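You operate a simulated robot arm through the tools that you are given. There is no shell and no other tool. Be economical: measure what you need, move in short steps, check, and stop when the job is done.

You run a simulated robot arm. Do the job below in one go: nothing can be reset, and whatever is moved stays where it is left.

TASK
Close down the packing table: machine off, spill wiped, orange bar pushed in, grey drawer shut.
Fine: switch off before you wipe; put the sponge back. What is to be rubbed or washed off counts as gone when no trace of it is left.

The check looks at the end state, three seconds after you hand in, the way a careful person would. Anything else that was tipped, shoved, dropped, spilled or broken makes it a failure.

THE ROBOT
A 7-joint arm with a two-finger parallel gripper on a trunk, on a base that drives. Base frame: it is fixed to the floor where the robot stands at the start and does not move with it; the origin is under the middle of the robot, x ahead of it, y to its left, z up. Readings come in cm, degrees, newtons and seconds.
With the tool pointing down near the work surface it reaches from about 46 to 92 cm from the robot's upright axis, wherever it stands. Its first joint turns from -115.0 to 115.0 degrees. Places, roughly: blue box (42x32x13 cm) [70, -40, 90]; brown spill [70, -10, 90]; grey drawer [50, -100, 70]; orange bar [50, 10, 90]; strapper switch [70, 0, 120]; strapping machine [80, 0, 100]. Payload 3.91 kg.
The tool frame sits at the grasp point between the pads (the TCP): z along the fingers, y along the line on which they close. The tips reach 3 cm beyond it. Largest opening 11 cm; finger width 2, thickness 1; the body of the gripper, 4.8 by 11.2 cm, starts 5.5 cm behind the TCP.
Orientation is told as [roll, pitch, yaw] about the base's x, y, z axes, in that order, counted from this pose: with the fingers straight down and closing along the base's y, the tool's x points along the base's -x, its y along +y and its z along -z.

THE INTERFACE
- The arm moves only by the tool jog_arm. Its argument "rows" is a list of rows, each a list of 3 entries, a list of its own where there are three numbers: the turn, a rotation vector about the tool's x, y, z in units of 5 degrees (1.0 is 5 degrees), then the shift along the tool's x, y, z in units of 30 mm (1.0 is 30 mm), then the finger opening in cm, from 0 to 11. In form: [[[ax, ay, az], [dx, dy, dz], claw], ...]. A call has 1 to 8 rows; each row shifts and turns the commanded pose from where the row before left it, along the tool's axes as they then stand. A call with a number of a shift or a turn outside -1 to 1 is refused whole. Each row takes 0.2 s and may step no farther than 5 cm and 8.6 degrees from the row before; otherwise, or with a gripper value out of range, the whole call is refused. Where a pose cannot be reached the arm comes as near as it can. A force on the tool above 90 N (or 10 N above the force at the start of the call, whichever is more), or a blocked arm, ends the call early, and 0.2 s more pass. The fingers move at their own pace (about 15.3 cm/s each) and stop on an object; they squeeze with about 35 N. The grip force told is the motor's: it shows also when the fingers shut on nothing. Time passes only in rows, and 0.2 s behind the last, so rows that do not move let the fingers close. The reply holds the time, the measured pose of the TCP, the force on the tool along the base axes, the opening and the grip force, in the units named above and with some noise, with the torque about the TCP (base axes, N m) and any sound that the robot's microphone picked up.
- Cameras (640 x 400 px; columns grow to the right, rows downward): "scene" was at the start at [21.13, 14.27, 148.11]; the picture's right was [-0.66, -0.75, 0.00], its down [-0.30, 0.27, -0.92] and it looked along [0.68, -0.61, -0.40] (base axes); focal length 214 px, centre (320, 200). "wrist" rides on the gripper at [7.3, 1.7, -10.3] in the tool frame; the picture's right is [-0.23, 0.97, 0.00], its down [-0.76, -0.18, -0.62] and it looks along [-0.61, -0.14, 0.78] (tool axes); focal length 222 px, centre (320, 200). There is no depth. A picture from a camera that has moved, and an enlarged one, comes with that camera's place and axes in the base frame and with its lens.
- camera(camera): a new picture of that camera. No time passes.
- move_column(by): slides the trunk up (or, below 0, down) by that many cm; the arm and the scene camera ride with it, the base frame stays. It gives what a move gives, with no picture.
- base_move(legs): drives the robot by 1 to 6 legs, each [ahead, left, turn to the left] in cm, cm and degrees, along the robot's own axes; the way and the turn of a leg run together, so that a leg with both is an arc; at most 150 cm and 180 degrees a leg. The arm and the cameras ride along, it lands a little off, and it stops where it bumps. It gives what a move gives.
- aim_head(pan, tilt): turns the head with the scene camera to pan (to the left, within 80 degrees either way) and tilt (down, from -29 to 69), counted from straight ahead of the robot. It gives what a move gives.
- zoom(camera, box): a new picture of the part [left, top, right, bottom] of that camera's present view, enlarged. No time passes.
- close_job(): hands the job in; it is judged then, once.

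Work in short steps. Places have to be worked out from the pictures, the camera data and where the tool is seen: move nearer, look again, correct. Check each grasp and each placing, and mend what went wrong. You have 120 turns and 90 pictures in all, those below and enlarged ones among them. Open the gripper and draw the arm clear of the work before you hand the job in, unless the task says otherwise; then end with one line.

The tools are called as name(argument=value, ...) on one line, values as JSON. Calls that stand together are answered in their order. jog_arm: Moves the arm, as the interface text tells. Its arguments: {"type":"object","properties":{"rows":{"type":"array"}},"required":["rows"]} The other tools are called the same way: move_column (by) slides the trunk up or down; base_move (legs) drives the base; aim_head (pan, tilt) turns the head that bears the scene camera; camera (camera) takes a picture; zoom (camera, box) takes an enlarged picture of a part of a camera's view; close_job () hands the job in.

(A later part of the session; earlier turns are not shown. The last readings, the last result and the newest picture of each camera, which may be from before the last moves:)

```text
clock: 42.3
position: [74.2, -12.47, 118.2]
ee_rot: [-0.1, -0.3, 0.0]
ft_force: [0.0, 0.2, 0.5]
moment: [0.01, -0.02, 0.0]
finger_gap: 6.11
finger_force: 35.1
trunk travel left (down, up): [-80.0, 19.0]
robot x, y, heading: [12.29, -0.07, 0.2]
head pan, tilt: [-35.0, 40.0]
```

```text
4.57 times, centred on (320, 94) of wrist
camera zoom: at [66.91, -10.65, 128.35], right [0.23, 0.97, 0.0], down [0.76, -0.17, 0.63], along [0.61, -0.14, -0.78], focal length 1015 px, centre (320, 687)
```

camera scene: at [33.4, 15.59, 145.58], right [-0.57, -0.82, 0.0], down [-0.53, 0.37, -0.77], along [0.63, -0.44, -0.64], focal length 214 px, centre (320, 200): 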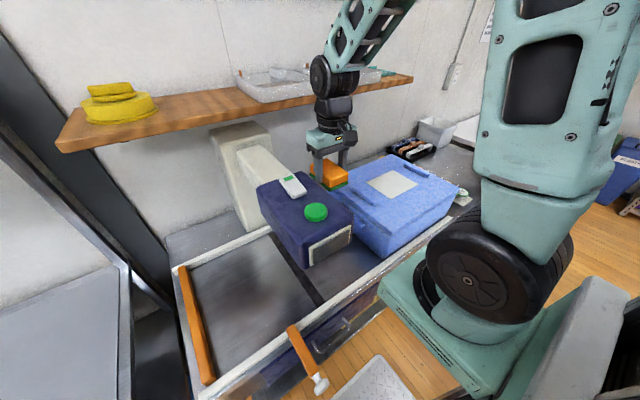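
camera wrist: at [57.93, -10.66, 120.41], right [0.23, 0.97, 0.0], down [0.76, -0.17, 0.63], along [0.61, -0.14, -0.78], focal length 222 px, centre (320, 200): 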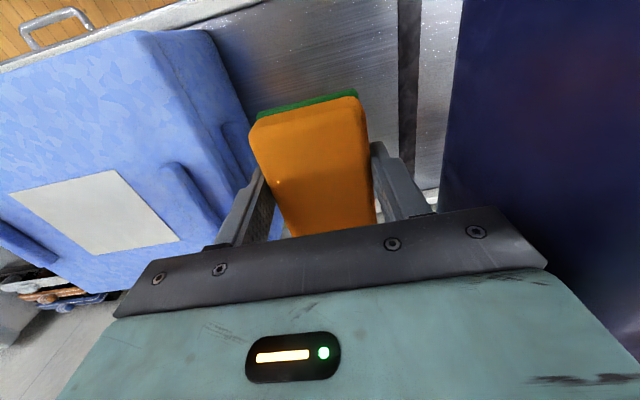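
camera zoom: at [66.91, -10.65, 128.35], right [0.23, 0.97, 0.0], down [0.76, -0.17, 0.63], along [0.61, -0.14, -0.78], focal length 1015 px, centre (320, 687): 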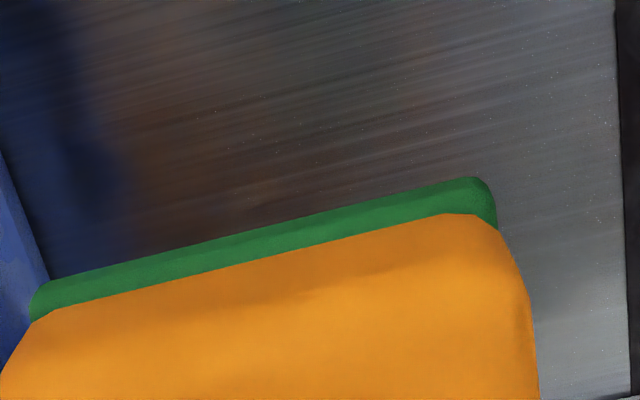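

The spill looks gone, and I will check again once the sponge is out of the way. Now I take the sponge back by the same route: back and up, trunk up, then forward to the shelf.

jog_arm(rows=[[[0, 0, 0], [0.7, 0, -0.9], 0], [[0, 0, 0], [0.9, 0, -1], 0], [[0, 0, 0], [0.9, 0, -1], 0], [[0, 0, 0], [0.9, 0, -1], 0], [[0, 0, 0], [0, 0, -1], 0], [[0, 0, 0], [0, 0, -0.5], 0]])

move_column(by=15)

jog_arm(rows=[[[0, 0, 0], [-1, 0.65, 0], 0], [[0, 0, 0], [-1, 0.65, 0], 0], [[0, 0, 0], [-1, 0.65, 0], 0], [[0, 0, 0], [-1, 0.65, 0], 0], [[0, 0, 0], [-1, 0.65, 0], 0], [[0, 0, 0], [-1, 0.65, 0], 0], [[0, 0, 0], [-1, 0.65, 0], 0], [[0, 0, 0], [-1, 0.65, 0], 0]])

```text
clock: 43.7
position: [63.91, -12.28, 134.22]
ee_rot: [-0.1, -0.3, 0.1]
ft_force: [0.5, 0.2, -0.5]
moment: [-0.03, 0.0, 0.0]
finger_gap: 6.09
finger_force: 35.1
trunk travel left (down, up): [-80.0, 19.0]
robot x, y, heading: [12.38, -0.05, 0.2]
head pan, tilt: [-35.0, 40.0]
```

```text
clock: 45.4
position: [63.97, -12.3, 149.4]
ee_rot: [-0.1, -0.3, 0.1]
ft_force: [-0.2, 0.1, -0.4]
moment: [-0.05, 0.01, 0.0]
finger_gap: 6.09
finger_force: 35.1
trunk travel left (down, up): [-95.0, 4.0]
robot x, y, heading: [12.16, 0.01, 0.1]
head pan, tilt: [-35.0, 40.0]
```

```text
clock: 47.2
position: [88.09, 3.46, 149.38]
ee_rot: [-0.1, -0.3, 0.2]
ft_force: [-1.0, -0.1, -0.1]
moment: [0.05, -0.03, 0.03]
finger_gap: 6.09
finger_force: 34.7
trunk travel left (down, up): [-95.0, 4.0]
robot x, y, heading: [12.16, 0.11, 0.2]
head pan, tilt: [-35.0, 40.0]
```

I move the last 5.3 cm in x and 3 cm in y, then lower to just above the shelf. The last bit will be in small steps.

jog_arm(rows=[[[0, 0, 0], [-0.9, 0.5, 0], 0], [[0, 0, 0], [-0.87, 0.51, 0], 0], [[0, 0, 0], [0, 0, 1], 0], [[0, 0, 0], [0, 0, 1], 0], [[0, 0, 0], [0, 0, 1], 0], [[0, 0, 0], [0, 0, 1], 0], [[0, 0, 0], [0, 0, 0.7], 0]])

aim_head(pan=-10, tilt=15)

zoom(camera="scene", box=[260, 160, 400, 300])

```text
clock: 48.8
position: [93.11, 6.21, 135.34]
ee_rot: [0.0, -0.4, 0.0]
ft_force: [0.4, 0.1, -0.1]
moment: [-0.01, 0.0, 0.01]
finger_gap: 6.1
finger_force: 35.1
trunk travel left (down, up): [-95.0, 4.0]
robot x, y, heading: [12.47, 0.24, 0.1]
head pan, tilt: [-35.0, 40.0]
```

```text
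clock: 49.7
position: [93.27, 6.2, 135.55]
ee_rot: [-0.1, -0.3, 0.0]
ft_force: [0.2, -0.6, -0.3]
moment: [0.01, -0.04, 0.02]
finger_gap: 6.08
finger_force: 34.5
trunk travel left (down, up): [-95.0, 4.0]
robot x, y, heading: [12.11, 0.0, 0.0]
head pan, tilt: [-10.0, 15.0]
```

```text
2.86 times, centred on (330, 230) of scene
camera zoom: at [35.67, 18.84, 164.52], right [-0.17, -0.98, 0.0], down [-0.26, 0.04, -0.97], along [0.95, -0.17, -0.26], focal length 613 px, centre (291, 114)
```

zoom: 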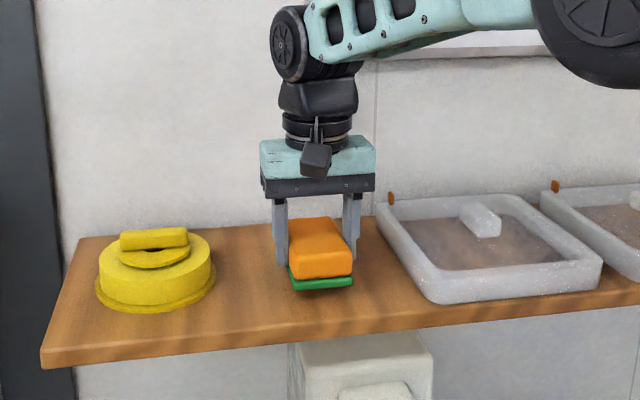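

The sponge is 1.3 cm above its old spot. I lower it in small steps, adding 0.3 cm in y.

jog_arm(rows=[[[0, 0, 0], [0, 0.1, 0.2], 0], [[0, 0, 0], [0, 0, 0.13], 0], [[0, 0, 0], [0, 0, 0.05], 0]])

```text
clock: 50.5
position: [93.35, 6.53, 134.12]
ee_rot: [-0.1, -0.2, 0.0]
ft_force: [0.2, 0.0, 0.1]
moment: [0.0, -0.01, -0.03]
finger_gap: 6.1
finger_force: 34.9
trunk travel left (down, up): [-95.0, 4.0]
robot x, y, heading: [12.26, 0.16, 0.4]
head pan, tilt: [-10.0, 15.0]
```

There is no contact yet, so the sponge rode up slightly in the grip. I lower a little more.

jog_arm(rows=[[[0, 0, 0], [0, 0, 0.05], 0]])

jog_arm(rows=[[[0, 0, 0], [0, 0, 0.05], 0]])

jog_arm(rows=[[[0, 0, 0], [0, 0, 0.05], 0]])

```text
clock: 50.9
position: [93.38, 6.47, 134.03]
ee_rot: [-0.1, -0.3, 0.1]
ft_force: [-0.5, -0.5, 1.0]
moment: [0.01, 0.03, 0.04]
finger_gap: 6.11
finger_force: 34.8
trunk travel left (down, up): [-95.0, 4.0]
robot x, y, heading: [12.12, -0.08, -0.2]
head pan, tilt: [-10.0, 15.0]
```

```text
clock: 51.3
position: [93.21, 6.51, 133.9]
ee_rot: [-0.2, -0.4, 0.1]
ft_force: [0.6, -0.4, 10.4]
moment: [0.05, 0.39, 0.02]
finger_gap: 6.1
finger_force: 34.9
trunk travel left (down, up): [-95.0, 4.0]
robot x, y, heading: [12.08, 0.08, 0.3]
head pan, tilt: [-10.0, 15.0]
```

```text
clock: 51.7
position: [93.41, 6.54, 133.88]
ee_rot: [-0.1, -0.6, 0.1]
ft_force: [3.1, -1.6, 25.0]
moment: [-0.01, 0.84, 0.05]
finger_gap: 6.07
finger_force: 35.1
trunk travel left (down, up): [-95.0, 4.0]
robot x, y, heading: [12.23, -0.15, 0.1]
head pan, tilt: [-10.0, 15.0]
```

Contact is made, so I open and go straight up.

jog_arm(rows=[[[0, 0, 0], [0, 0, -0.05], 8], [[0, 0, 0], [0, 0, 0], 11], [[0, 0, 0], [0, 0, 0], 11], [[0, 0, 0], [0, 0, -0.8], 11], [[0, 0, 0], [0, 0, -1], 11], [[0, 0, 0], [0, 0, -1], 11], [[0, 0, 0], [0, 0, -1], 11], [[0, 0, 0], [0, 0, -1], 11]])

zoom(camera="scene", box=[260, 160, 400, 300])

```text
clock: 53.5
position: [93.33, 6.9, 148.23]
ee_rot: [-0.1, -0.2, 0.1]
ft_force: [-0.4, -0.3, 0.3]
moment: [-0.01, -0.03, 0.0]
finger_gap: 11.0
finger_force: 0.1
trunk travel left (down, up): [-95.0, 4.0]
robot x, y, heading: [12.41, 0.21, 0.0]
head pan, tilt: [-10.0, 15.0]
```

```text
2.86 times, centred on (330, 230) of scene
camera zoom: at [35.68, 18.84, 164.53], right [-0.17, -0.99, 0.0], down [-0.26, 0.04, -0.97], along [0.95, -0.17, -0.26], focal length 613 px, centre (291, 114)
```

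zoom: 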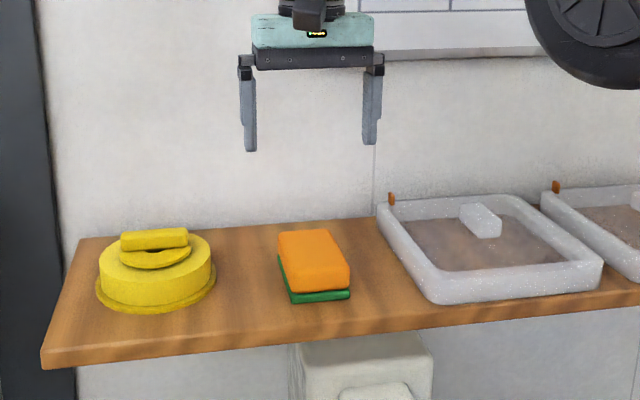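

The sponge is back where it was. I return over the spill to inspect it without the sponge.

jog_arm(rows=[[[0, 0, 0], [1, -0.65, 0], 11], [[0, 0, 0], [1, -0.65, 0], 11], [[0, 0, 0], [1, -0.65, 0], 11], [[0, 0, 0], [1, -0.65, 0], 11], [[0, 0, 0], [1, -0.65, 0], 11], [[0, 0, 0], [1, -0.65, 0], 11], [[0, 0, 0], [1, -0.65, 0], 11], [[0, 0, 0], [1, -0.65, 0], 11]])

move_column(by=-15)

jog_arm(rows=[[[0, 0, 0], [1, -0.65, 0], 0], [[0, 0, 0], [1, -0.5, 0], 0], [[0, 0, 0], [0, 0, 1], 0], [[0, 0, 0], [0, 0, 1], 0], [[0, 0, 0], [0, 0, 1], 0]])

camera(camera="wrist")

```text
clock: 55.3
position: [69.35, -9.04, 148.26]
ee_rot: [-0.1, -0.3, 0.1]
ft_force: [0.4, 0.9, -0.3]
moment: [0.01, 0.0, 0.0]
finger_gap: 11.0
finger_force: 0.1
trunk travel left (down, up): [-95.0, 4.0]
robot x, y, heading: [12.33, 0.1, 0.1]
head pan, tilt: [-10.0, 15.0]
```

```text
clock: 57.1
position: [69.46, -9.05, 133.46]
ee_rot: [-0.2, -0.4, 0.1]
ft_force: [-0.2, 0.2, -0.1]
moment: [0.0, 0.03, 0.0]
finger_gap: 10.99
finger_force: 0.1
trunk travel left (down, up): [-80.0, 19.0]
robot x, y, heading: [12.39, -0.01, -0.0]
head pan, tilt: [-10.0, 15.0]
```

```text
clock: 58.3
position: [63.8, -12.35, 124.28]
ee_rot: [-0.1, -0.3, 0.1]
ft_force: [0.2, 0.5, 0.3]
moment: [0.02, -0.02, -0.03]
finger_gap: 0.04
finger_force: 35.0
trunk travel left (down, up): [-80.0, 19.0]
robot x, y, heading: [12.38, 0.25, 0.2]
head pan, tilt: [-10.0, 15.0]
```

```text
51 pictures are left
camera wrist: at [56.51, -10.63, 134.61], right [0.23, 0.97, 0.0], down [0.76, -0.17, 0.63], along [0.61, -0.14, -0.78], focal length 222 px, centre (320, 200)
```

wrist: 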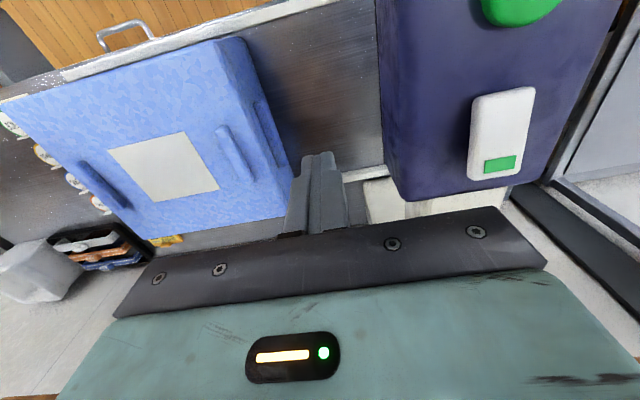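

zoom(camera="wrist", box=[260, 40, 400, 160])

```text
3.33 times, centred on (330, 100) of wrist
camera zoom: at [56.51, -10.63, 134.61], right [0.23, 0.97, 0.0], down [0.76, -0.17, 0.63], along [0.61, -0.14, -0.78], focal length 740 px, centre (287, 533)
```

zoom: 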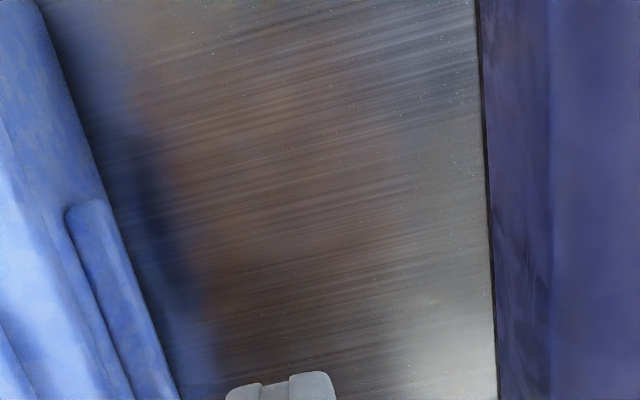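

The blotches are gone, and only the blurred reflection of the wooden shelf remains. For the bar I need to stand farther off, so I raise the arm, drive back 12 cm and then right 35 cm.

jog_arm(rows=[[[0, 0, 0], [0, 0, -1], 0], [[0, 0, 0], [0, 0, -1], 0], [[0, 0, 0], [0, 0, -1], 0], [[0, 0, 0], [0, 0, -1], 0]])

base_move(legs=[[-13, 0, 0], [0, -33, 0]])

aim_head(pan=5, tilt=45)

camera(camera="scene")

```text
clock: 59.3
position: [63.44, -12.48, 136.43]
ee_rot: [-0.2, -0.3, 0.0]
ft_force: [0.0, 0.2, 0.5]
moment: [-0.01, 0.02, 0.02]
finger_gap: 0.0
finger_force: 35.1
trunk travel left (down, up): [-80.0, 19.0]
robot x, y, heading: [12.06, 0.25, 0.3]
head pan, tilt: [-10.0, 15.0]
```

```text
clock: 62.3
position: [50.39, -44.53, 136.34]
ee_rot: [-0.1, -0.3, 0.4]
ft_force: [0.3, 0.2, 0.3]
moment: [0.0, 0.01, 0.03]
finger_gap: 0.0
finger_force: 34.9
trunk travel left (down, up): [-80.0, 19.0]
robot x, y, heading: [-0.66, -32.31, 0.1]
head pan, tilt: [-10.0, 15.0]
```

```text
clock: 63.3
position: [50.43, -44.49, 136.45]
ee_rot: [-0.1, -0.2, 0.3]
ft_force: [0.0, -0.1, -1.1]
moment: [-0.01, 0.0, 0.01]
finger_gap: 0.0
finger_force: 35.4
trunk travel left (down, up): [-80.0, 19.0]
robot x, y, heading: [-1.07, -32.27, 0.3]
head pan, tilt: [5.0, 45.0]
```

```text
49 pictures are left
camera scene: at [21.27, -11.09, 144.85], right [0.09, -1.0, 0.0], down [-0.7, -0.07, -0.71], along [0.7, 0.07, -0.71], focal length 214 px, centre (320, 200)
```

scene: 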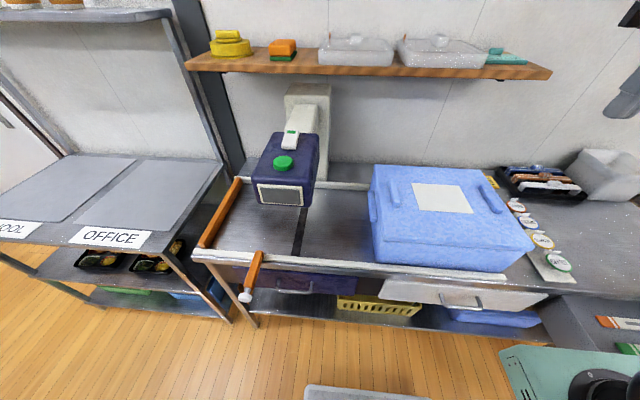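

The view is good. I zoom on the bar and on the spill area.

zoom(camera="scene", box=[190, 220, 310, 320])

zoom(camera="scene", box=[270, 160, 390, 260])

```text
4.00 times, centred on (250, 270) of scene
camera zoom: at [21.27, -11.09, 144.85], right [0.09, -1.0, 0.0], down [-0.7, -0.07, -0.71], along [0.7, 0.07, -0.71], focal length 858 px, centre (600, -80)
```

zoom: 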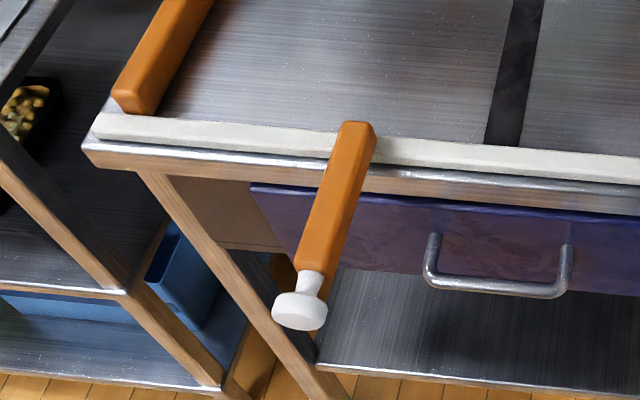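

```text
4.00 times, centred on (330, 210) of scene
camera zoom: at [21.27, -11.09, 144.85], right [0.09, -1.0, 0.0], down [-0.7, -0.07, -0.71], along [0.7, 0.07, -0.71], focal length 858 px, centre (280, 160)
```

zoom: 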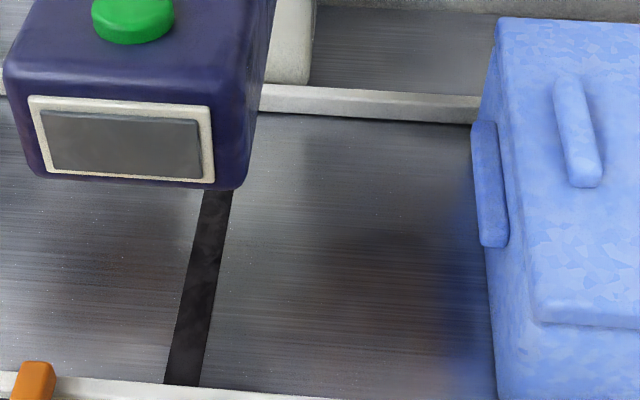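

The spill area is clean from this angle too. Reaching left from here would cross my own head, so I drive left to about y=45 instead, which puts the bar to my front right.

base_move(legs=[[0, 76, 0]])

aim_head(pan=-45, tilt=50)

camera(camera="scene")

```text
clock: 67.4
position: [50.31, 30.97, 136.44]
ee_rot: [-0.1, -0.3, -0.6]
ft_force: [-0.4, 1.0, 0.8]
moment: [0.05, 0.02, 0.04]
finger_gap: 0.03
finger_force: 34.3
trunk travel left (down, up): [-80.0, 19.0]
robot x, y, heading: [-0.64, 43.9, -0.7]
head pan, tilt: [5.0, 45.0]
```

```text
clock: 68.6
position: [50.28, 30.9, 136.45]
ee_rot: [-0.1, -0.3, -0.5]
ft_force: [0.2, 0.5, 0.0]
moment: [-0.01, 0.0, -0.01]
finger_gap: 0.0
finger_force: 35.1
trunk travel left (down, up): [-80.0, 19.0]
robot x, y, heading: [-1.02, 43.81, -0.9]
head pan, tilt: [-45.0, 50.0]
```

```text
46 pictures are left
camera scene: at [19.02, 58.76, 144.16], right [-0.71, -0.7, 0.0], down [-0.54, 0.55, -0.64], along [0.45, -0.46, -0.77], focal length 214 px, centre (320, 200)
```

scene: 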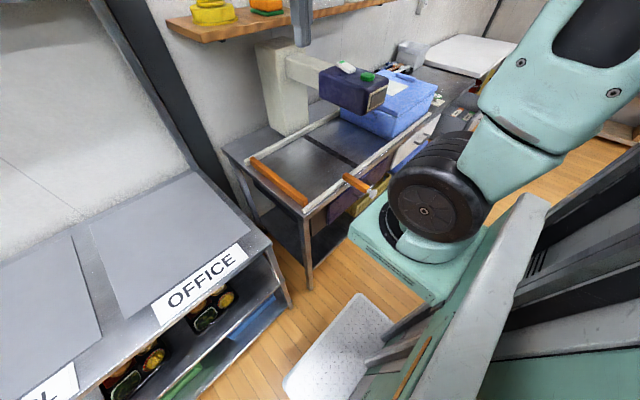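

The arm foot is about 22 cm ahead of my centre, so I move 10 cm farther left to give the arm room. Then I bring the tool toward (33, 10.3) at a safe height.

base_move(legs=[[0, 10, 0]])

jog_arm(rows=[[[0, 0, 0], [0.55, -1, 0], 0], [[0, 0, 0], [0.55, -1, 0], 0], [[0, 0, 0], [0.55, -1, 0], 0], [[0, 0, 0], [0.55, -1, 0], 0], [[0, 0, 0], [0.55, -1, 0], 0], [[0, 0, 0], [0.55, -1, 0], 0], [[0, 0, 0], [0.55, -1, 0], 0], [[0, 0, 0], [0.55, -1, 0], 0]])

```text
clock: 69.7
position: [50.4, 40.94, 136.44]
ee_rot: [-0.1, -0.4, -0.5]
ft_force: [0.1, -0.4, 0.7]
moment: [0.02, 0.03, 0.01]
finger_gap: 0.02
finger_force: 35.0
trunk travel left (down, up): [-80.0, 19.0]
robot x, y, heading: [-0.38, 53.81, -0.5]
head pan, tilt: [-45.0, 50.0]
```

```text
clock: 71.5
position: [36.89, 16.81, 136.31]
ee_rot: [-0.2, -0.3, -0.4]
ft_force: [-0.4, 0.2, 0.7]
moment: [-0.01, -0.03, -0.03]
finger_gap: 0.0
finger_force: 35.3
trunk travel left (down, up): [-80.0, 19.0]
robot x, y, heading: [-0.66, 54.02, -0.4]
head pan, tilt: [-45.0, 50.0]
```

Reached. I continue to (34, 10.2) and lower to z≈103, then check against the knob.

jog_arm(rows=[[[0, 0, 0], [0.5, -1, 0], 0], [[0, 0, 0], [0.5, -1, 0.2], 0], [[0, 0, 0], [0, -0.2, 1], 0], [[0, 0, 0], [0, 0, 1], 0], [[0, 0, 0], [0, 0, 1], 0], [[0, 0, 0], [0, 0, 1], 0], [[0, 0, 0], [0, 0, 1], 0], [[0, 0, 0], [0, 0, 1], 0]])

jog_arm(rows=[[[0, 0, 0], [0, 0, 1], 0], [[0, 0, 0], [0, 0, 1], 0], [[0, 0, 0], [0, 0, 1], 0], [[0, 0, 0], [0, 0, 1], 0]])

camera(camera="wrist")

camera(camera="scene")

```text
clock: 73.3
position: [34.1, 10.5, 117.71]
ee_rot: [-0.1, -0.3, -0.5]
ft_force: [0.2, 0.2, 0.7]
moment: [0.03, 0.0, 0.03]
finger_gap: 0.0
finger_force: 35.3
trunk travel left (down, up): [-80.0, 19.0]
robot x, y, heading: [-0.88, 53.98, -0.6]
head pan, tilt: [-45.0, 50.0]
```

```text
clock: 74.3
position: [34.02, 10.58, 105.69]
ee_rot: [-0.1, -0.3, -0.5]
ft_force: [0.0, 0.6, -0.2]
moment: [0.0, 0.0, 0.05]
finger_gap: 0.03
finger_force: 35.2
trunk travel left (down, up): [-80.0, 19.0]
robot x, y, heading: [-0.67, 53.89, -0.7]
head pan, tilt: [-45.0, 50.0]
```

```text
45 pictures are left
camera wrist: at [26.75, 12.48, 115.89], right [0.24, 0.97, 0.0], down [0.76, -0.18, 0.63], along [0.61, -0.15, -0.78], focal length 222 px, centre (320, 200)
```

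wrist: 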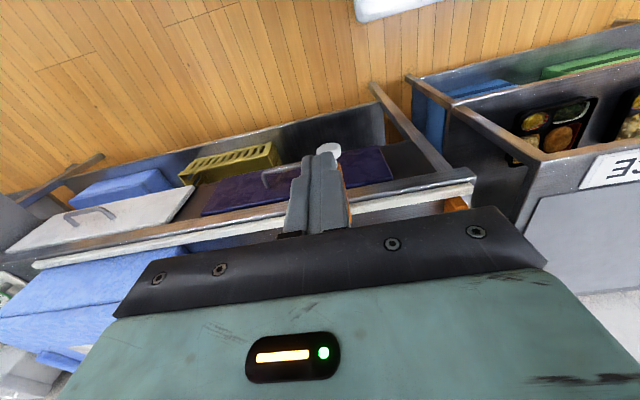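

```text
44 pictures are left
camera scene: at [19.08, 68.75, 144.16], right [-0.71, -0.7, 0.0], down [-0.54, 0.55, -0.64], along [0.45, -0.46, -0.77], focal length 214 px, centre (320, 200)
```

scene: 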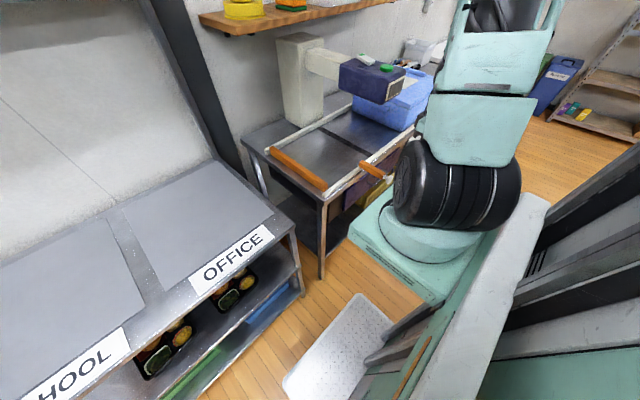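

The wrist view confirms the knob at (40.1, 10.2). I lower in front of it to z≈88.2.

jog_arm(rows=[[[0, 0, 0], [0, -0.12, 1], 0], [[0, 0, 0], [0, 0, 1], 0], [[0, 0, 0], [0, 0, 1], 0], [[0, 0, 0], [0, 0, 1], 0], [[0, 0, 0], [0, 0, 1], 0], [[0, 0, 0], [0, 0, 0.85], 0]])

camera(camera="wrist")

```text
clock: 75.7
position: [34.03, 9.91, 88.31]
ee_rot: [-0.2, -0.3, -0.6]
ft_force: [-1.0, 0.1, 1.0]
moment: [0.0, 0.01, -0.01]
finger_gap: 0.0
finger_force: 35.1
trunk travel left (down, up): [-80.0, 19.0]
robot x, y, heading: [-0.84, 53.8, -0.6]
head pan, tilt: [-45.0, 50.0]
```

```text
43 pictures are left
camera wrist: at [26.72, 11.89, 98.53], right [0.24, 0.97, 0.0], down [0.76, -0.18, 0.63], along [0.61, -0.15, -0.78], focal length 222 px, centre (320, 200)
```

wrist: 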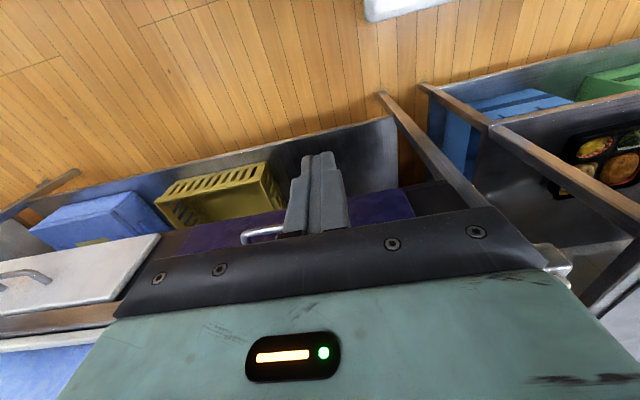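

I am in front of the knob, and I push ahead in small steps while watching the force.

jog_arm(rows=[[[0, 0, 0], [-0.6, 0.08, 0], 0], [[0, 0, 0], [-0.6, 0, 0], 0], [[0, 0, 0], [-0.4, 0, 0], 0], [[0, 0, 0], [-0.4, 0, 0], 0]])

jog_arm(rows=[[[0, 0, 0], [-0.4, 0, 0], 0], [[0, 0, 0], [-0.4, 0, 0], 0]])

zoom(camera="scene", box=[240, 110, 440, 240])

```text
clock: 76.7
position: [40.15, 10.12, 88.19]
ee_rot: [-0.2, -0.3, -0.5]
ft_force: [-0.8, 0.0, 0.7]
moment: [-0.03, 0.0, 0.0]
finger_gap: 0.02
finger_force: 34.7
trunk travel left (down, up): [-80.0, 19.0]
robot x, y, heading: [-1.01, 54.19, -0.7]
head pan, tilt: [-45.0, 50.0]
```

```text
clock: 77.3
position: [42.42, 10.18, 88.21]
ee_rot: [-0.1, -0.4, -0.4]
ft_force: [0.3, -0.3, -0.1]
moment: [-0.02, 0.01, -0.02]
finger_gap: 0.0
finger_force: 35.0
trunk travel left (down, up): [-80.0, 19.0]
robot x, y, heading: [-0.22, 53.69, -0.7]
head pan, tilt: [-45.0, 50.0]
```

```text
3.08 times, centred on (340, 175) of scene
camera zoom: at [19.09, 68.71, 144.16], right [-0.71, -0.7, 0.0], down [-0.54, 0.55, -0.64], along [0.45, -0.46, -0.77], focal length 660 px, centre (258, 277)
```

zoom: 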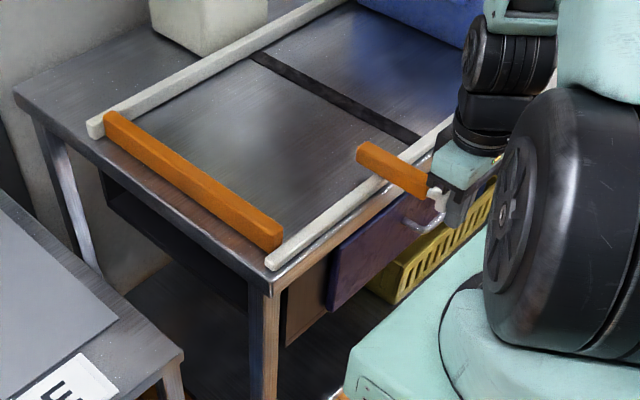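

The fingers are on the knob and the bar is sliding inward freely. I keep pushing and check for the stop.

jog_arm(rows=[[[0, 0, 0], [-0.4, 0, 0], 0], [[0, 0, 0], [-0.4, 0, 0], 0], [[0, 0, 0], [-0.3, 0, 0], 0]])

zoom(camera="scene", box=[240, 110, 440, 240])

```text
clock: 78.1
position: [45.7, 10.16, 88.31]
ee_rot: [-0.1, -0.2, -0.5]
ft_force: [-0.3, 0.4, -0.1]
moment: [-0.02, -0.04, 0.0]
finger_gap: 0.0
finger_force: 34.3
trunk travel left (down, up): [-80.0, 19.0]
robot x, y, heading: [-0.53, 53.81, -0.7]
head pan, tilt: [-45.0, 50.0]
```

```text
3.08 times, centred on (340, 175) of scene
camera zoom: at [19.09, 68.71, 144.16], right [-0.71, -0.7, 0.0], down [-0.54, 0.55, -0.64], along [0.45, -0.46, -0.77], focal length 660 px, centre (258, 277)
```

zoom: 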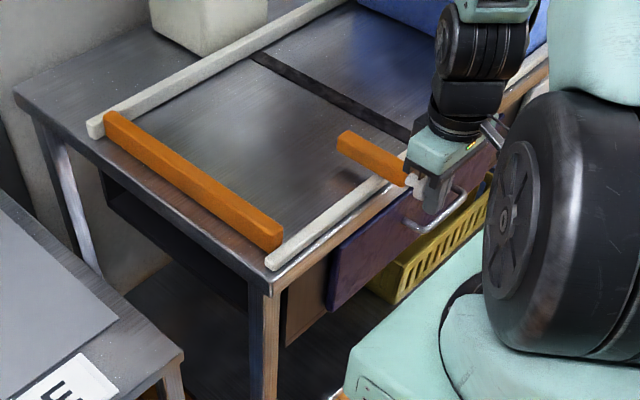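

Still free, so I continue in 0.6 cm steps.

jog_arm(rows=[[[0, 0, 0], [-0.3, 0, 0], 0], [[0, 0, 0], [-0.2, 0, 0], 0]])

jog_arm(rows=[[[0, 0, 0], [-0.2, 0, 0], 0], [[0, 0, 0], [-0.2, 0, 0], 0]])

zoom(camera="scene", box=[240, 110, 440, 240])

```text
clock: 78.7
position: [46.9, 10.21, 88.26]
ee_rot: [0.1, -0.1, -0.7]
ft_force: [-19.3, 3.4, 7.9]
moment: [0.03, -0.05, 0.04]
finger_gap: 0.01
finger_force: 34.7
trunk travel left (down, up): [-80.0, 19.0]
robot x, y, heading: [-0.56, 53.94, -0.5]
head pan, tilt: [-45.0, 50.0]
```

```text
clock: 79.3
position: [46.97, 10.29, 88.27]
ee_rot: [0.4, 0.9, -1.1]
ft_force: [-72.9, -0.2, -1.9]
moment: [-0.03, -0.08, 0.25]
finger_gap: 0.0
finger_force: 35.5
trunk travel left (down, up): [-80.0, 19.0]
robot x, y, heading: [-0.67, 53.9, -0.6]
head pan, tilt: [-45.0, 50.0]
```

```text
3.08 times, centred on (340, 175) of scene
camera zoom: at [18.71, 68.69, 144.19], right [-0.71, -0.7, 0.0], down [-0.53, 0.55, -0.64], along [0.45, -0.46, -0.77], focal length 660 px, centre (258, 277)
```

zoom: 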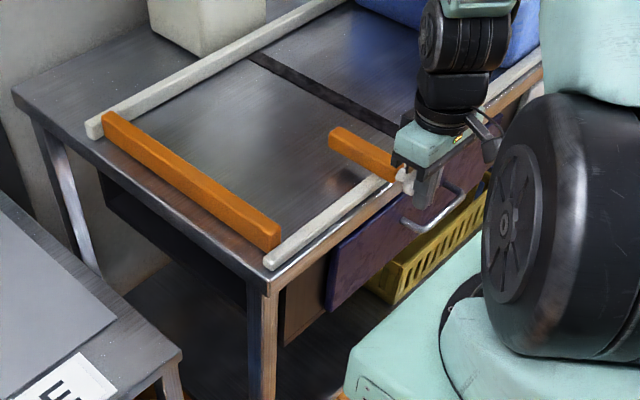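

The bar hit a hard stop at TCP x≈46.9. I back off, lift the arm and check that it stays.

jog_arm(rows=[[[0, 0, 0], [0.6, 0, 0], 0], [[0, 0, 0], [0.9, 0, 0], 0], [[0, 0, 0], [0.9, 0, 0], 0], [[0, 0, 0], [0.5, 0, -1], 0], [[0, 0, 0], [0, 0, -1], 0], [[0, 0, 0], [0, 0, -1], 0], [[0, 0, 0], [0, 0, -1], 0], [[0, 0, 0], [0, 0, -1], 0]])

zoom(camera="wrist", box=[200, 60, 480, 240])

zoom(camera="scene", box=[240, 110, 440, 240])

```text
clock: 81.1
position: [39.57, 10.31, 103.35]
ee_rot: [-0.2, -0.1, -0.4]
ft_force: [0.3, -0.7, 0.2]
moment: [-0.03, -0.01, -0.02]
finger_gap: 0.0
finger_force: 35.3
trunk travel left (down, up): [-80.0, 19.0]
robot x, y, heading: [-0.58, 53.83, -0.5]
head pan, tilt: [-45.0, 50.0]
```

```text
2.22 times, centred on (340, 150) of wrist
camera zoom: at [32.46, 12.23, 113.58], right [0.24, 0.97, 0.0], down [0.76, -0.18, 0.63], along [0.61, -0.15, -0.78], focal length 494 px, centre (276, 311)
```

zoom: 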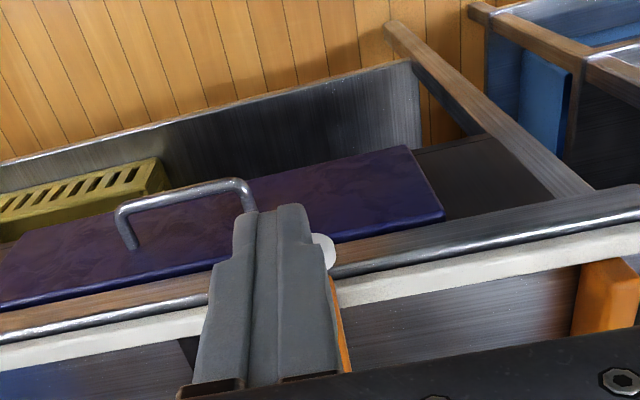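

```text
3.08 times, centred on (340, 175) of scene
camera zoom: at [19.11, 68.68, 144.15], right [-0.71, -0.7, 0.0], down [-0.54, 0.55, -0.64], along [0.45, -0.46, -0.77], focal length 660 px, centre (258, 277)
```

zoom: 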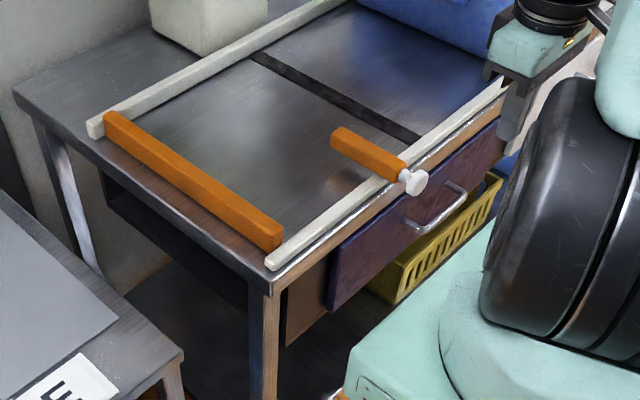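

The bar is fully in and stays there. I raise the arm and drive right toward the grey drawer, stopping short for a look.

jog_arm(rows=[[[0, 0, 0], [0, 0, -1], 0], [[0, 0, 0], [0, 0, -1], 0], [[0, 0, 0], [0, 0, -1], 0], [[0, 0, 0], [0, 0, -1], 0], [[0, 0, 0], [0, 0, -1], 0], [[0, 0, 0], [0, 0, -1], 0], [[0, 0, 0], [0, 0, -1], 0], [[0, 0, 0], [0, 0, -1], 0]])

base_move(legs=[[-2, -90, 0.5]])

aim_head(pan=-50, tilt=45)

camera(camera="scene")

camera(camera="wrist")

```text
clock: 82.9
position: [39.82, 10.43, 127.26]
ee_rot: [-0.1, -0.2, -0.7]
ft_force: [0.7, -0.1, 0.0]
moment: [0.02, 0.02, 0.03]
finger_gap: 0.01
finger_force: 35.3
trunk travel left (down, up): [-80.0, 19.0]
robot x, y, heading: [-0.45, 53.93, -0.9]
head pan, tilt: [-45.0, 50.0]
```

```text
clock: 87.7
position: [39.21, -79.01, 127.24]
ee_rot: [0.0, -0.2, 0.9]
ft_force: [0.5, 0.3, -0.1]
moment: [0.01, -0.02, -0.02]
finger_gap: 0.01
finger_force: 35.5
trunk travel left (down, up): [-80.0, 19.0]
robot x, y, heading: [-2.5, -36.21, 0.7]
head pan, tilt: [-45.0, 50.0]
```

```text
clock: 88.3
position: [39.09, -78.93, 127.25]
ee_rot: [-0.2, -0.3, 0.9]
ft_force: [0.0, 0.6, -0.7]
moment: [0.01, 0.03, -0.04]
finger_gap: 0.0
finger_force: 35.3
trunk travel left (down, up): [-80.0, 19.0]
robot x, y, heading: [-2.4, -36.18, 0.6]
head pan, tilt: [-50.0, 45.0]
```

```text
37 pictures are left
camera scene: at [16.83, -21.91, 144.85], right [-0.76, -0.65, 0.0], down [-0.46, 0.53, -0.71], along [0.46, -0.53, -0.71], focal length 214 px, centre (320, 200)
```

scene: 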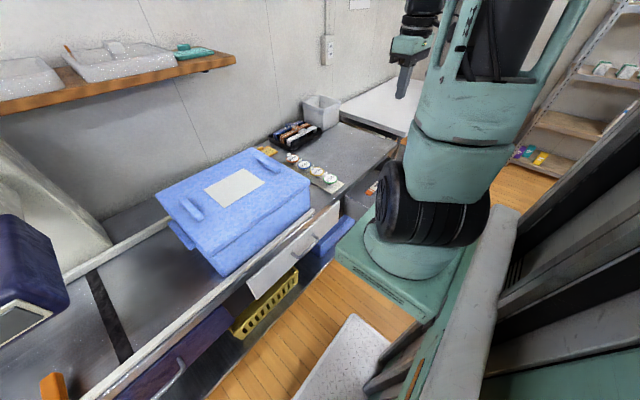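

```text
36 pictures are left
camera wrist: at [31.82, -77.25, 137.41], right [0.21, 0.98, 0.0], down [0.76, -0.16, 0.63], along [0.61, -0.13, -0.78], focal length 222 px, centre (320, 200)
```

wrist: 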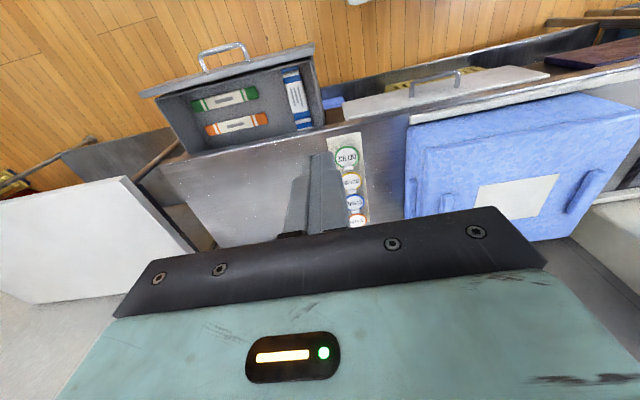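

The grey drawer is visible in the wrist view, open and holding a few boxes. I zoom in to check whether anything sticks up above its rim.

zoom(camera="wrist", box=[130, 20, 350, 170])

```text
2.67 times, centred on (240, 95) of wrist
camera zoom: at [31.82, -77.25, 137.41], right [0.21, 0.98, 0.0], down [0.76, -0.16, 0.63], along [0.61, -0.13, -0.78], focal length 592 px, centre (533, 480)
```

zoom: 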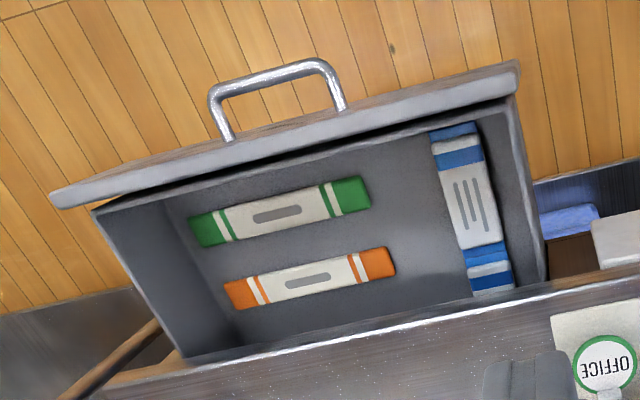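

The drawer front is at x≈36, spanning y -79.5 to -122.5, and the handle is at about (31, -101). Nothing sticks up. I will push on the handle's middle, so I drive 14 cm right, move the tool over, and take another look for the handle height.

base_move(legs=[[0, -14, -0.6]])

jog_arm(rows=[[[0, 0, 0], [0.7, -0.5, 0.5], 0], [[0, 0, 0], [0.7, -0.5, 0.5], 0], [[0, 0, 0], [0.7, -0.5, 0.5], 0], [[0, 0, 0], [0.7, -0.5, 0.5], 0], [[0, 0, 0], [0.7, -0.5, 0.5], 0], [[0, 0, 0], [0.4, 0, 0.5], 0]])

camera(camera="wrist")

```text
clock: 89.6
position: [38.61, -93.48, 127.14]
ee_rot: [-0.2, -0.3, 0.1]
ft_force: [0.3, 0.0, 0.1]
moment: [0.0, -0.02, 0.0]
finger_gap: 0.0
finger_force: 35.3
trunk travel left (down, up): [-80.0, 19.0]
robot x, y, heading: [-2.27, -50.36, 0.1]
head pan, tilt: [-50.0, 45.0]
```

```text
clock: 91.0
position: [27.25, -101.1, 118.01]
ee_rot: [-0.1, -0.3, 0.0]
ft_force: [-0.2, -0.4, 0.0]
moment: [-0.01, 0.01, 0.02]
finger_gap: 0.02
finger_force: 34.4
trunk travel left (down, up): [-80.0, 19.0]
robot x, y, heading: [-2.44, -50.35, -0.3]
head pan, tilt: [-50.0, 45.0]
```

```text
34 pictures are left
camera wrist: at [19.77, -99.33, 128.27], right [0.23, 0.97, 0.0], down [0.76, -0.18, 0.63], along [0.61, -0.14, -0.78], focal length 222 px, centre (320, 200)
```

wrist: 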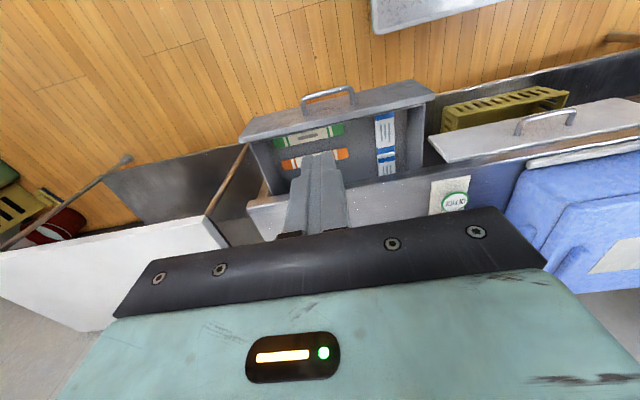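

The two views put the handle bar at (31.4, -100.2, 77.5). My fingers at x≈27 are clear in front of it, so I lower to z≈77.5.

jog_arm(rows=[[[0, 0, 0], [0, 0.2, 1], 0], [[0, 0, 0], [0, 0, 1], 0], [[0, 0, 0], [0, 0, 1], 0], [[0, 0, 0], [0, 0, 1], 0], [[0, 0, 0], [0, 0, 1], 0], [[0, 0, 0], [0, 0, 1], 0], [[0, 0, 0], [0, 0, 1], 0], [[0, 0, 0], [0, 0, 1], 0]])

camera(camera="wrist")

```text
clock: 92.8
position: [26.99, -100.38, 94.22]
ee_rot: [-0.2, -0.2, 0.1]
ft_force: [0.7, -0.8, 0.4]
moment: [-0.03, 0.04, -0.01]
finger_gap: 0.0
finger_force: 34.9
trunk travel left (down, up): [-80.0, 19.0]
robot x, y, heading: [-2.67, -50.09, -0.1]
head pan, tilt: [-50.0, 45.0]
```

```text
33 pictures are left
camera wrist: at [19.74, -98.58, 104.46], right [0.23, 0.97, 0.0], down [0.76, -0.17, 0.63], along [0.61, -0.14, -0.78], focal length 222 px, centre (320, 200)
```

wrist: 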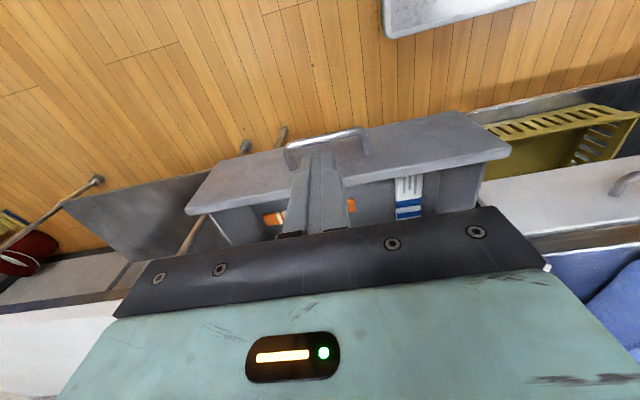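

The handle estimate holds. I go down the remaining 16.7 cm.

jog_arm(rows=[[[0, 0, 0], [0, 0, 1], 0], [[0, 0, 0], [0, 0, 1], 0], [[0, 0, 0], [0, 0, 1], 0], [[0, 0, 0], [0, 0, 1], 0], [[0, 0, 0], [0, 0, 1], 0], [[0, 0, 0], [0, 0, 0.57], 0]])

jog_arm(rows=[[[0, 0, 0], [-0.4, 0, 0], 0], [[0, 0, 0], [-0.4, 0, 0], 0], [[0, 0, 0], [-0.4, 0, 0], 0], [[0, 0, 0], [-0.4, 0, 0], 0]])

camera(camera="wrist")

```text
clock: 94.2
position: [27.44, -100.34, 77.42]
ee_rot: [-0.1, -0.2, 0.1]
ft_force: [-0.3, -0.6, 0.3]
moment: [-0.02, 0.01, 0.0]
finger_gap: 0.0
finger_force: 35.5
trunk travel left (down, up): [-80.0, 19.0]
robot x, y, heading: [-2.48, -50.12, 0.2]
head pan, tilt: [-50.0, 45.0]
```

```text
clock: 95.2
position: [32.21, -100.45, 77.39]
ee_rot: [-0.1, -0.3, 0.2]
ft_force: [0.1, -0.4, -0.1]
moment: [-0.03, 0.02, 0.02]
finger_gap: 0.0
finger_force: 35.0
trunk travel left (down, up): [-80.0, 19.0]
robot x, y, heading: [-2.08, -50.27, 0.1]
head pan, tilt: [-50.0, 45.0]
```

```text
32 pictures are left
camera wrist: at [24.88, -98.67, 87.62], right [0.23, 0.97, 0.0], down [0.76, -0.18, 0.63], along [0.61, -0.14, -0.78], focal length 222 px, centre (320, 200)
```

wrist: 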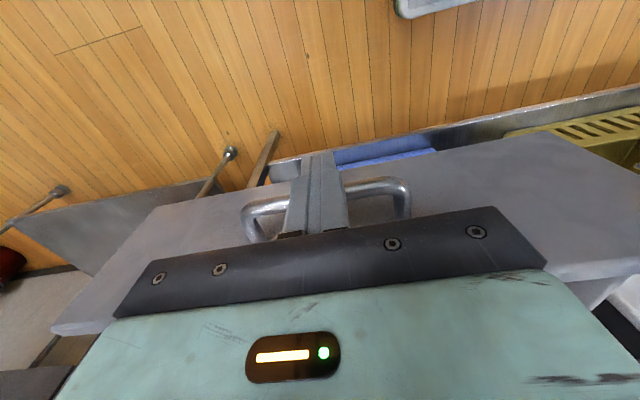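

The fingers are centred on the handle and the drawer slides freely. I keep pushing, slowing near the end.

jog_arm(rows=[[[0, 0, 0], [-0.4, 0, 0], 0], [[0, 0, 0], [-0.4, 0, 0], 0], [[0, 0, 0], [-0.4, 0, 0], 0], [[0, 0, 0], [-0.4, 0, 0], 0], [[0, 0, 0], [-0.4, 0, 0], 0], [[0, 0, 0], [-0.4, 0, 0], 0]])

jog_arm(rows=[[[0, 0, 0], [-0.3, 0, 0], 0], [[0, 0, 0], [-0.3, 0, 0], 0], [[0, 0, 0], [-0.3, 0, 0], 0]])

camera(camera="wrist")

```text
clock: 96.6
position: [39.29, -100.49, 77.52]
ee_rot: [-0.2, -0.2, 0.1]
ft_force: [-0.2, 0.2, 0.0]
moment: [0.01, -0.01, 0.0]
finger_gap: 0.0
finger_force: 34.5
trunk travel left (down, up): [-80.0, 19.0]
robot x, y, heading: [-2.19, -50.66, -0.1]
head pan, tilt: [-50.0, 45.0]
```

```text
clock: 97.4
position: [41.91, -100.44, 77.43]
ee_rot: [-0.1, -0.3, 0.1]
ft_force: [0.5, 0.2, -0.3]
moment: [0.0, -0.02, 0.0]
finger_gap: 0.0
finger_force: 35.2
trunk travel left (down, up): [-80.0, 19.0]
robot x, y, heading: [-2.01, -50.36, -0.2]
head pan, tilt: [-50.0, 45.0]
```

```text
31 pictures are left
camera wrist: at [34.61, -98.67, 87.62], right [0.23, 0.97, 0.0], down [0.76, -0.18, 0.63], along [0.61, -0.14, -0.78], focal length 222 px, centre (320, 200)
```

wrist: 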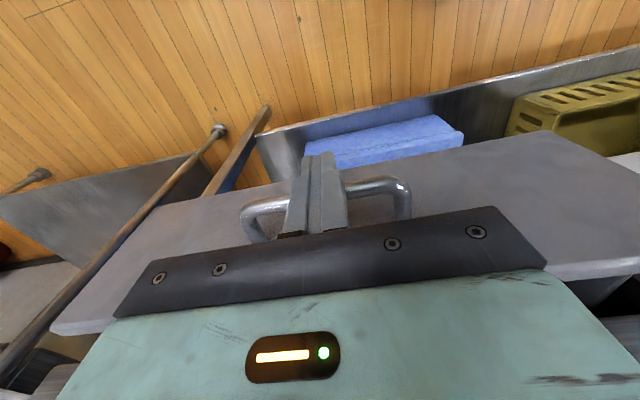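

Not closed yet, so I continue in 0.6–0.9 cm steps.

jog_arm(rows=[[[0, 0, 0], [-0.3, 0, 0], 0], [[0, 0, 0], [-0.3, 0, 0], 0], [[0, 0, 0], [-0.2, 0, 0], 0]])

jog_arm(rows=[[[0, 0, 0], [-0.2, 0, 0], 0], [[0, 0, 0], [-0.2, 0, 0], 0]])

jog_arm(rows=[[[0, 0, 0], [-0.2, 0, 0], 0], [[0, 0, 0], [-0.2, 0, 0], 0]])

camera(camera="wrist")

```text
clock: 98.2
position: [44.32, -100.56, 77.38]
ee_rot: [0.0, -0.3, -0.1]
ft_force: [0.3, 0.0, 0.7]
moment: [-0.02, 0.0, -0.02]
finger_gap: 0.01
finger_force: 35.1
trunk travel left (down, up): [-80.0, 19.0]
robot x, y, heading: [-2.38, -50.53, -0.2]
head pan, tilt: [-50.0, 45.0]
```

```text
clock: 98.8
position: [45.51, -100.55, 77.51]
ee_rot: [-0.2, -0.3, 0.1]
ft_force: [0.6, -0.4, -0.5]
moment: [-0.02, 0.01, -0.03]
finger_gap: 0.0
finger_force: 35.1
trunk travel left (down, up): [-80.0, 19.0]
robot x, y, heading: [-2.03, -50.19, 0.1]
head pan, tilt: [-50.0, 45.0]
```

```text
clock: 99.4
position: [46.77, -100.45, 77.46]
ee_rot: [-0.1, -0.3, 0.0]
ft_force: [0.5, 0.3, -0.4]
moment: [0.0, -0.04, -0.02]
finger_gap: 0.0
finger_force: 35.0
trunk travel left (down, up): [-80.0, 19.0]
robot x, y, heading: [-1.73, -50.2, -0.2]
head pan, tilt: [-50.0, 45.0]
```

```text
30 pictures are left
camera wrist: at [39.35, -98.61, 87.68], right [0.23, 0.97, 0.0], down [0.76, -0.18, 0.63], along [0.61, -0.14, -0.78], focal length 222 px, centre (320, 200)
```

wrist: 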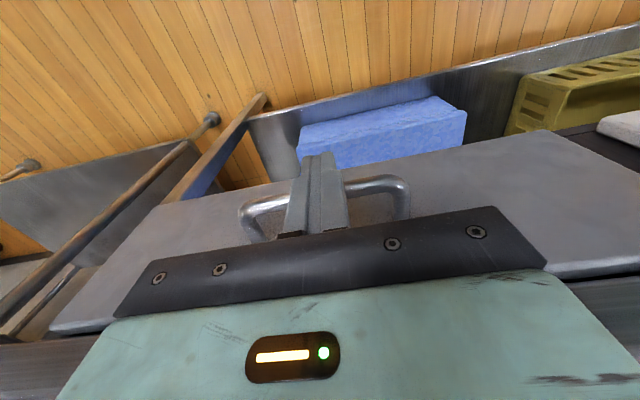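

Still no stop. I continue carefully in 0.45 cm steps, watching the clearance to the table edge.

jog_arm(rows=[[[0, 0, 0], [-0.15, 0, 0], 0]])

jog_arm(rows=[[[0, 0, 0], [-0.15, 0, 0], 0]])

camera(camera="wrist")

```text
clock: 99.8
position: [46.68, -100.38, 77.44]
ee_rot: [0.1, 0.1, -0.2]
ft_force: [-22.3, 0.5, 1.5]
moment: [-0.2, 0.29, -0.01]
finger_gap: 0.0
finger_force: 35.1
trunk travel left (down, up): [-80.0, 19.0]
robot x, y, heading: [-2.1, -50.71, 0.2]
head pan, tilt: [-50.0, 45.0]
```

```text
clock: 100.2
position: [46.61, -100.35, 77.37]
ee_rot: [0.2, 0.5, -0.3]
ft_force: [-48.2, 3.2, 4.3]
moment: [0.03, 0.7, 0.01]
finger_gap: 0.0
finger_force: 35.3
trunk travel left (down, up): [-80.0, 19.0]
robot x, y, heading: [-2.03, -50.46, 0.1]
head pan, tilt: [-50.0, 45.0]
```

```text
29 pictures are left
camera wrist: at [39.54, -98.63, 87.8], right [0.23, 0.97, 0.0], down [0.77, -0.18, 0.62], along [0.6, -0.14, -0.79], focal length 222 px, centre (320, 200)
```

wrist: 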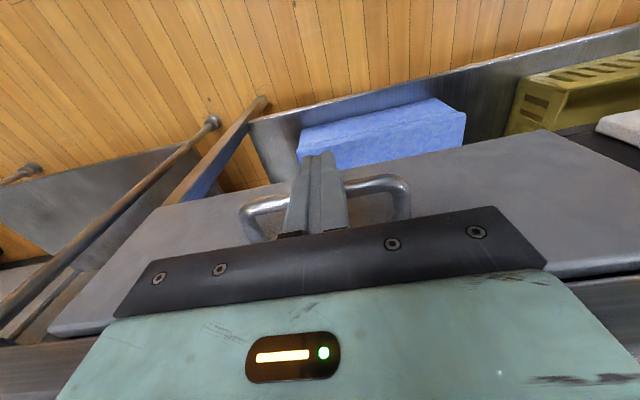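

A hard stop at 48 N with no more travel. I back off, rise and look.

jog_arm(rows=[[[0, 0, 0], [0.6, 0, 0], 0], [[0, 0, 0], [1, 0, 0], 0], [[0, 0, 0], [1, 0, 0], 0], [[0, 0, 0], [1, 0, 0], 0], [[0, 0, 0], [1, 0, -1], 0], [[0, 0, 0], [0.7, 0, -1], 0], [[0, 0, 0], [0, 0, -1], 0], [[0, 0, 0], [0, 0, -1], 0]])

jog_arm(rows=[[[0, 0, 0], [0, 0, -1], 5], [[0, 0, 0], [0, 0, -1], 5], [[0, 0, 0], [0, 0, -1], 5], [[0, 0, 0], [0, 0, -1], 5], [[0, 0, 0], [0, 0, -1], 5], [[0, 0, 0], [0, 0, -1], 11], [[0, 0, 0], [0, 0, -1], 11], [[0, 0, 0], [0, 0, -1], 11]])

camera(camera="wrist")

```text
clock: 102.0
position: [31.82, -99.98, 89.3]
ee_rot: [-0.1, -0.3, 0.0]
ft_force: [-0.4, -0.9, 0.6]
moment: [0.04, 0.0, -0.01]
finger_gap: 0.0
finger_force: 34.4
trunk travel left (down, up): [-80.0, 19.0]
robot x, y, heading: [-2.6, -50.24, 0.2]
head pan, tilt: [-50.0, 45.0]
```

```text
clock: 103.8
position: [31.74, -100.57, 113.54]
ee_rot: [-0.2, -0.3, 0.0]
ft_force: [-0.5, 0.1, -0.2]
moment: [0.04, 0.01, 0.0]
finger_gap: 10.99
finger_force: 0.1
trunk travel left (down, up): [-80.0, 19.0]
robot x, y, heading: [-2.49, -50.61, -0.2]
head pan, tilt: [-50.0, 45.0]
```

```text
28 pictures are left
camera wrist: at [24.52, -98.83, 123.83], right [0.23, 0.97, 0.0], down [0.76, -0.18, 0.63], along [0.61, -0.14, -0.78], focal length 222 px, centre (320, 200)
```

wrist: 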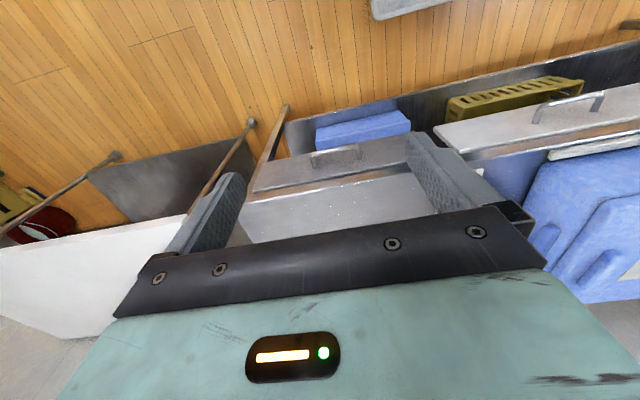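

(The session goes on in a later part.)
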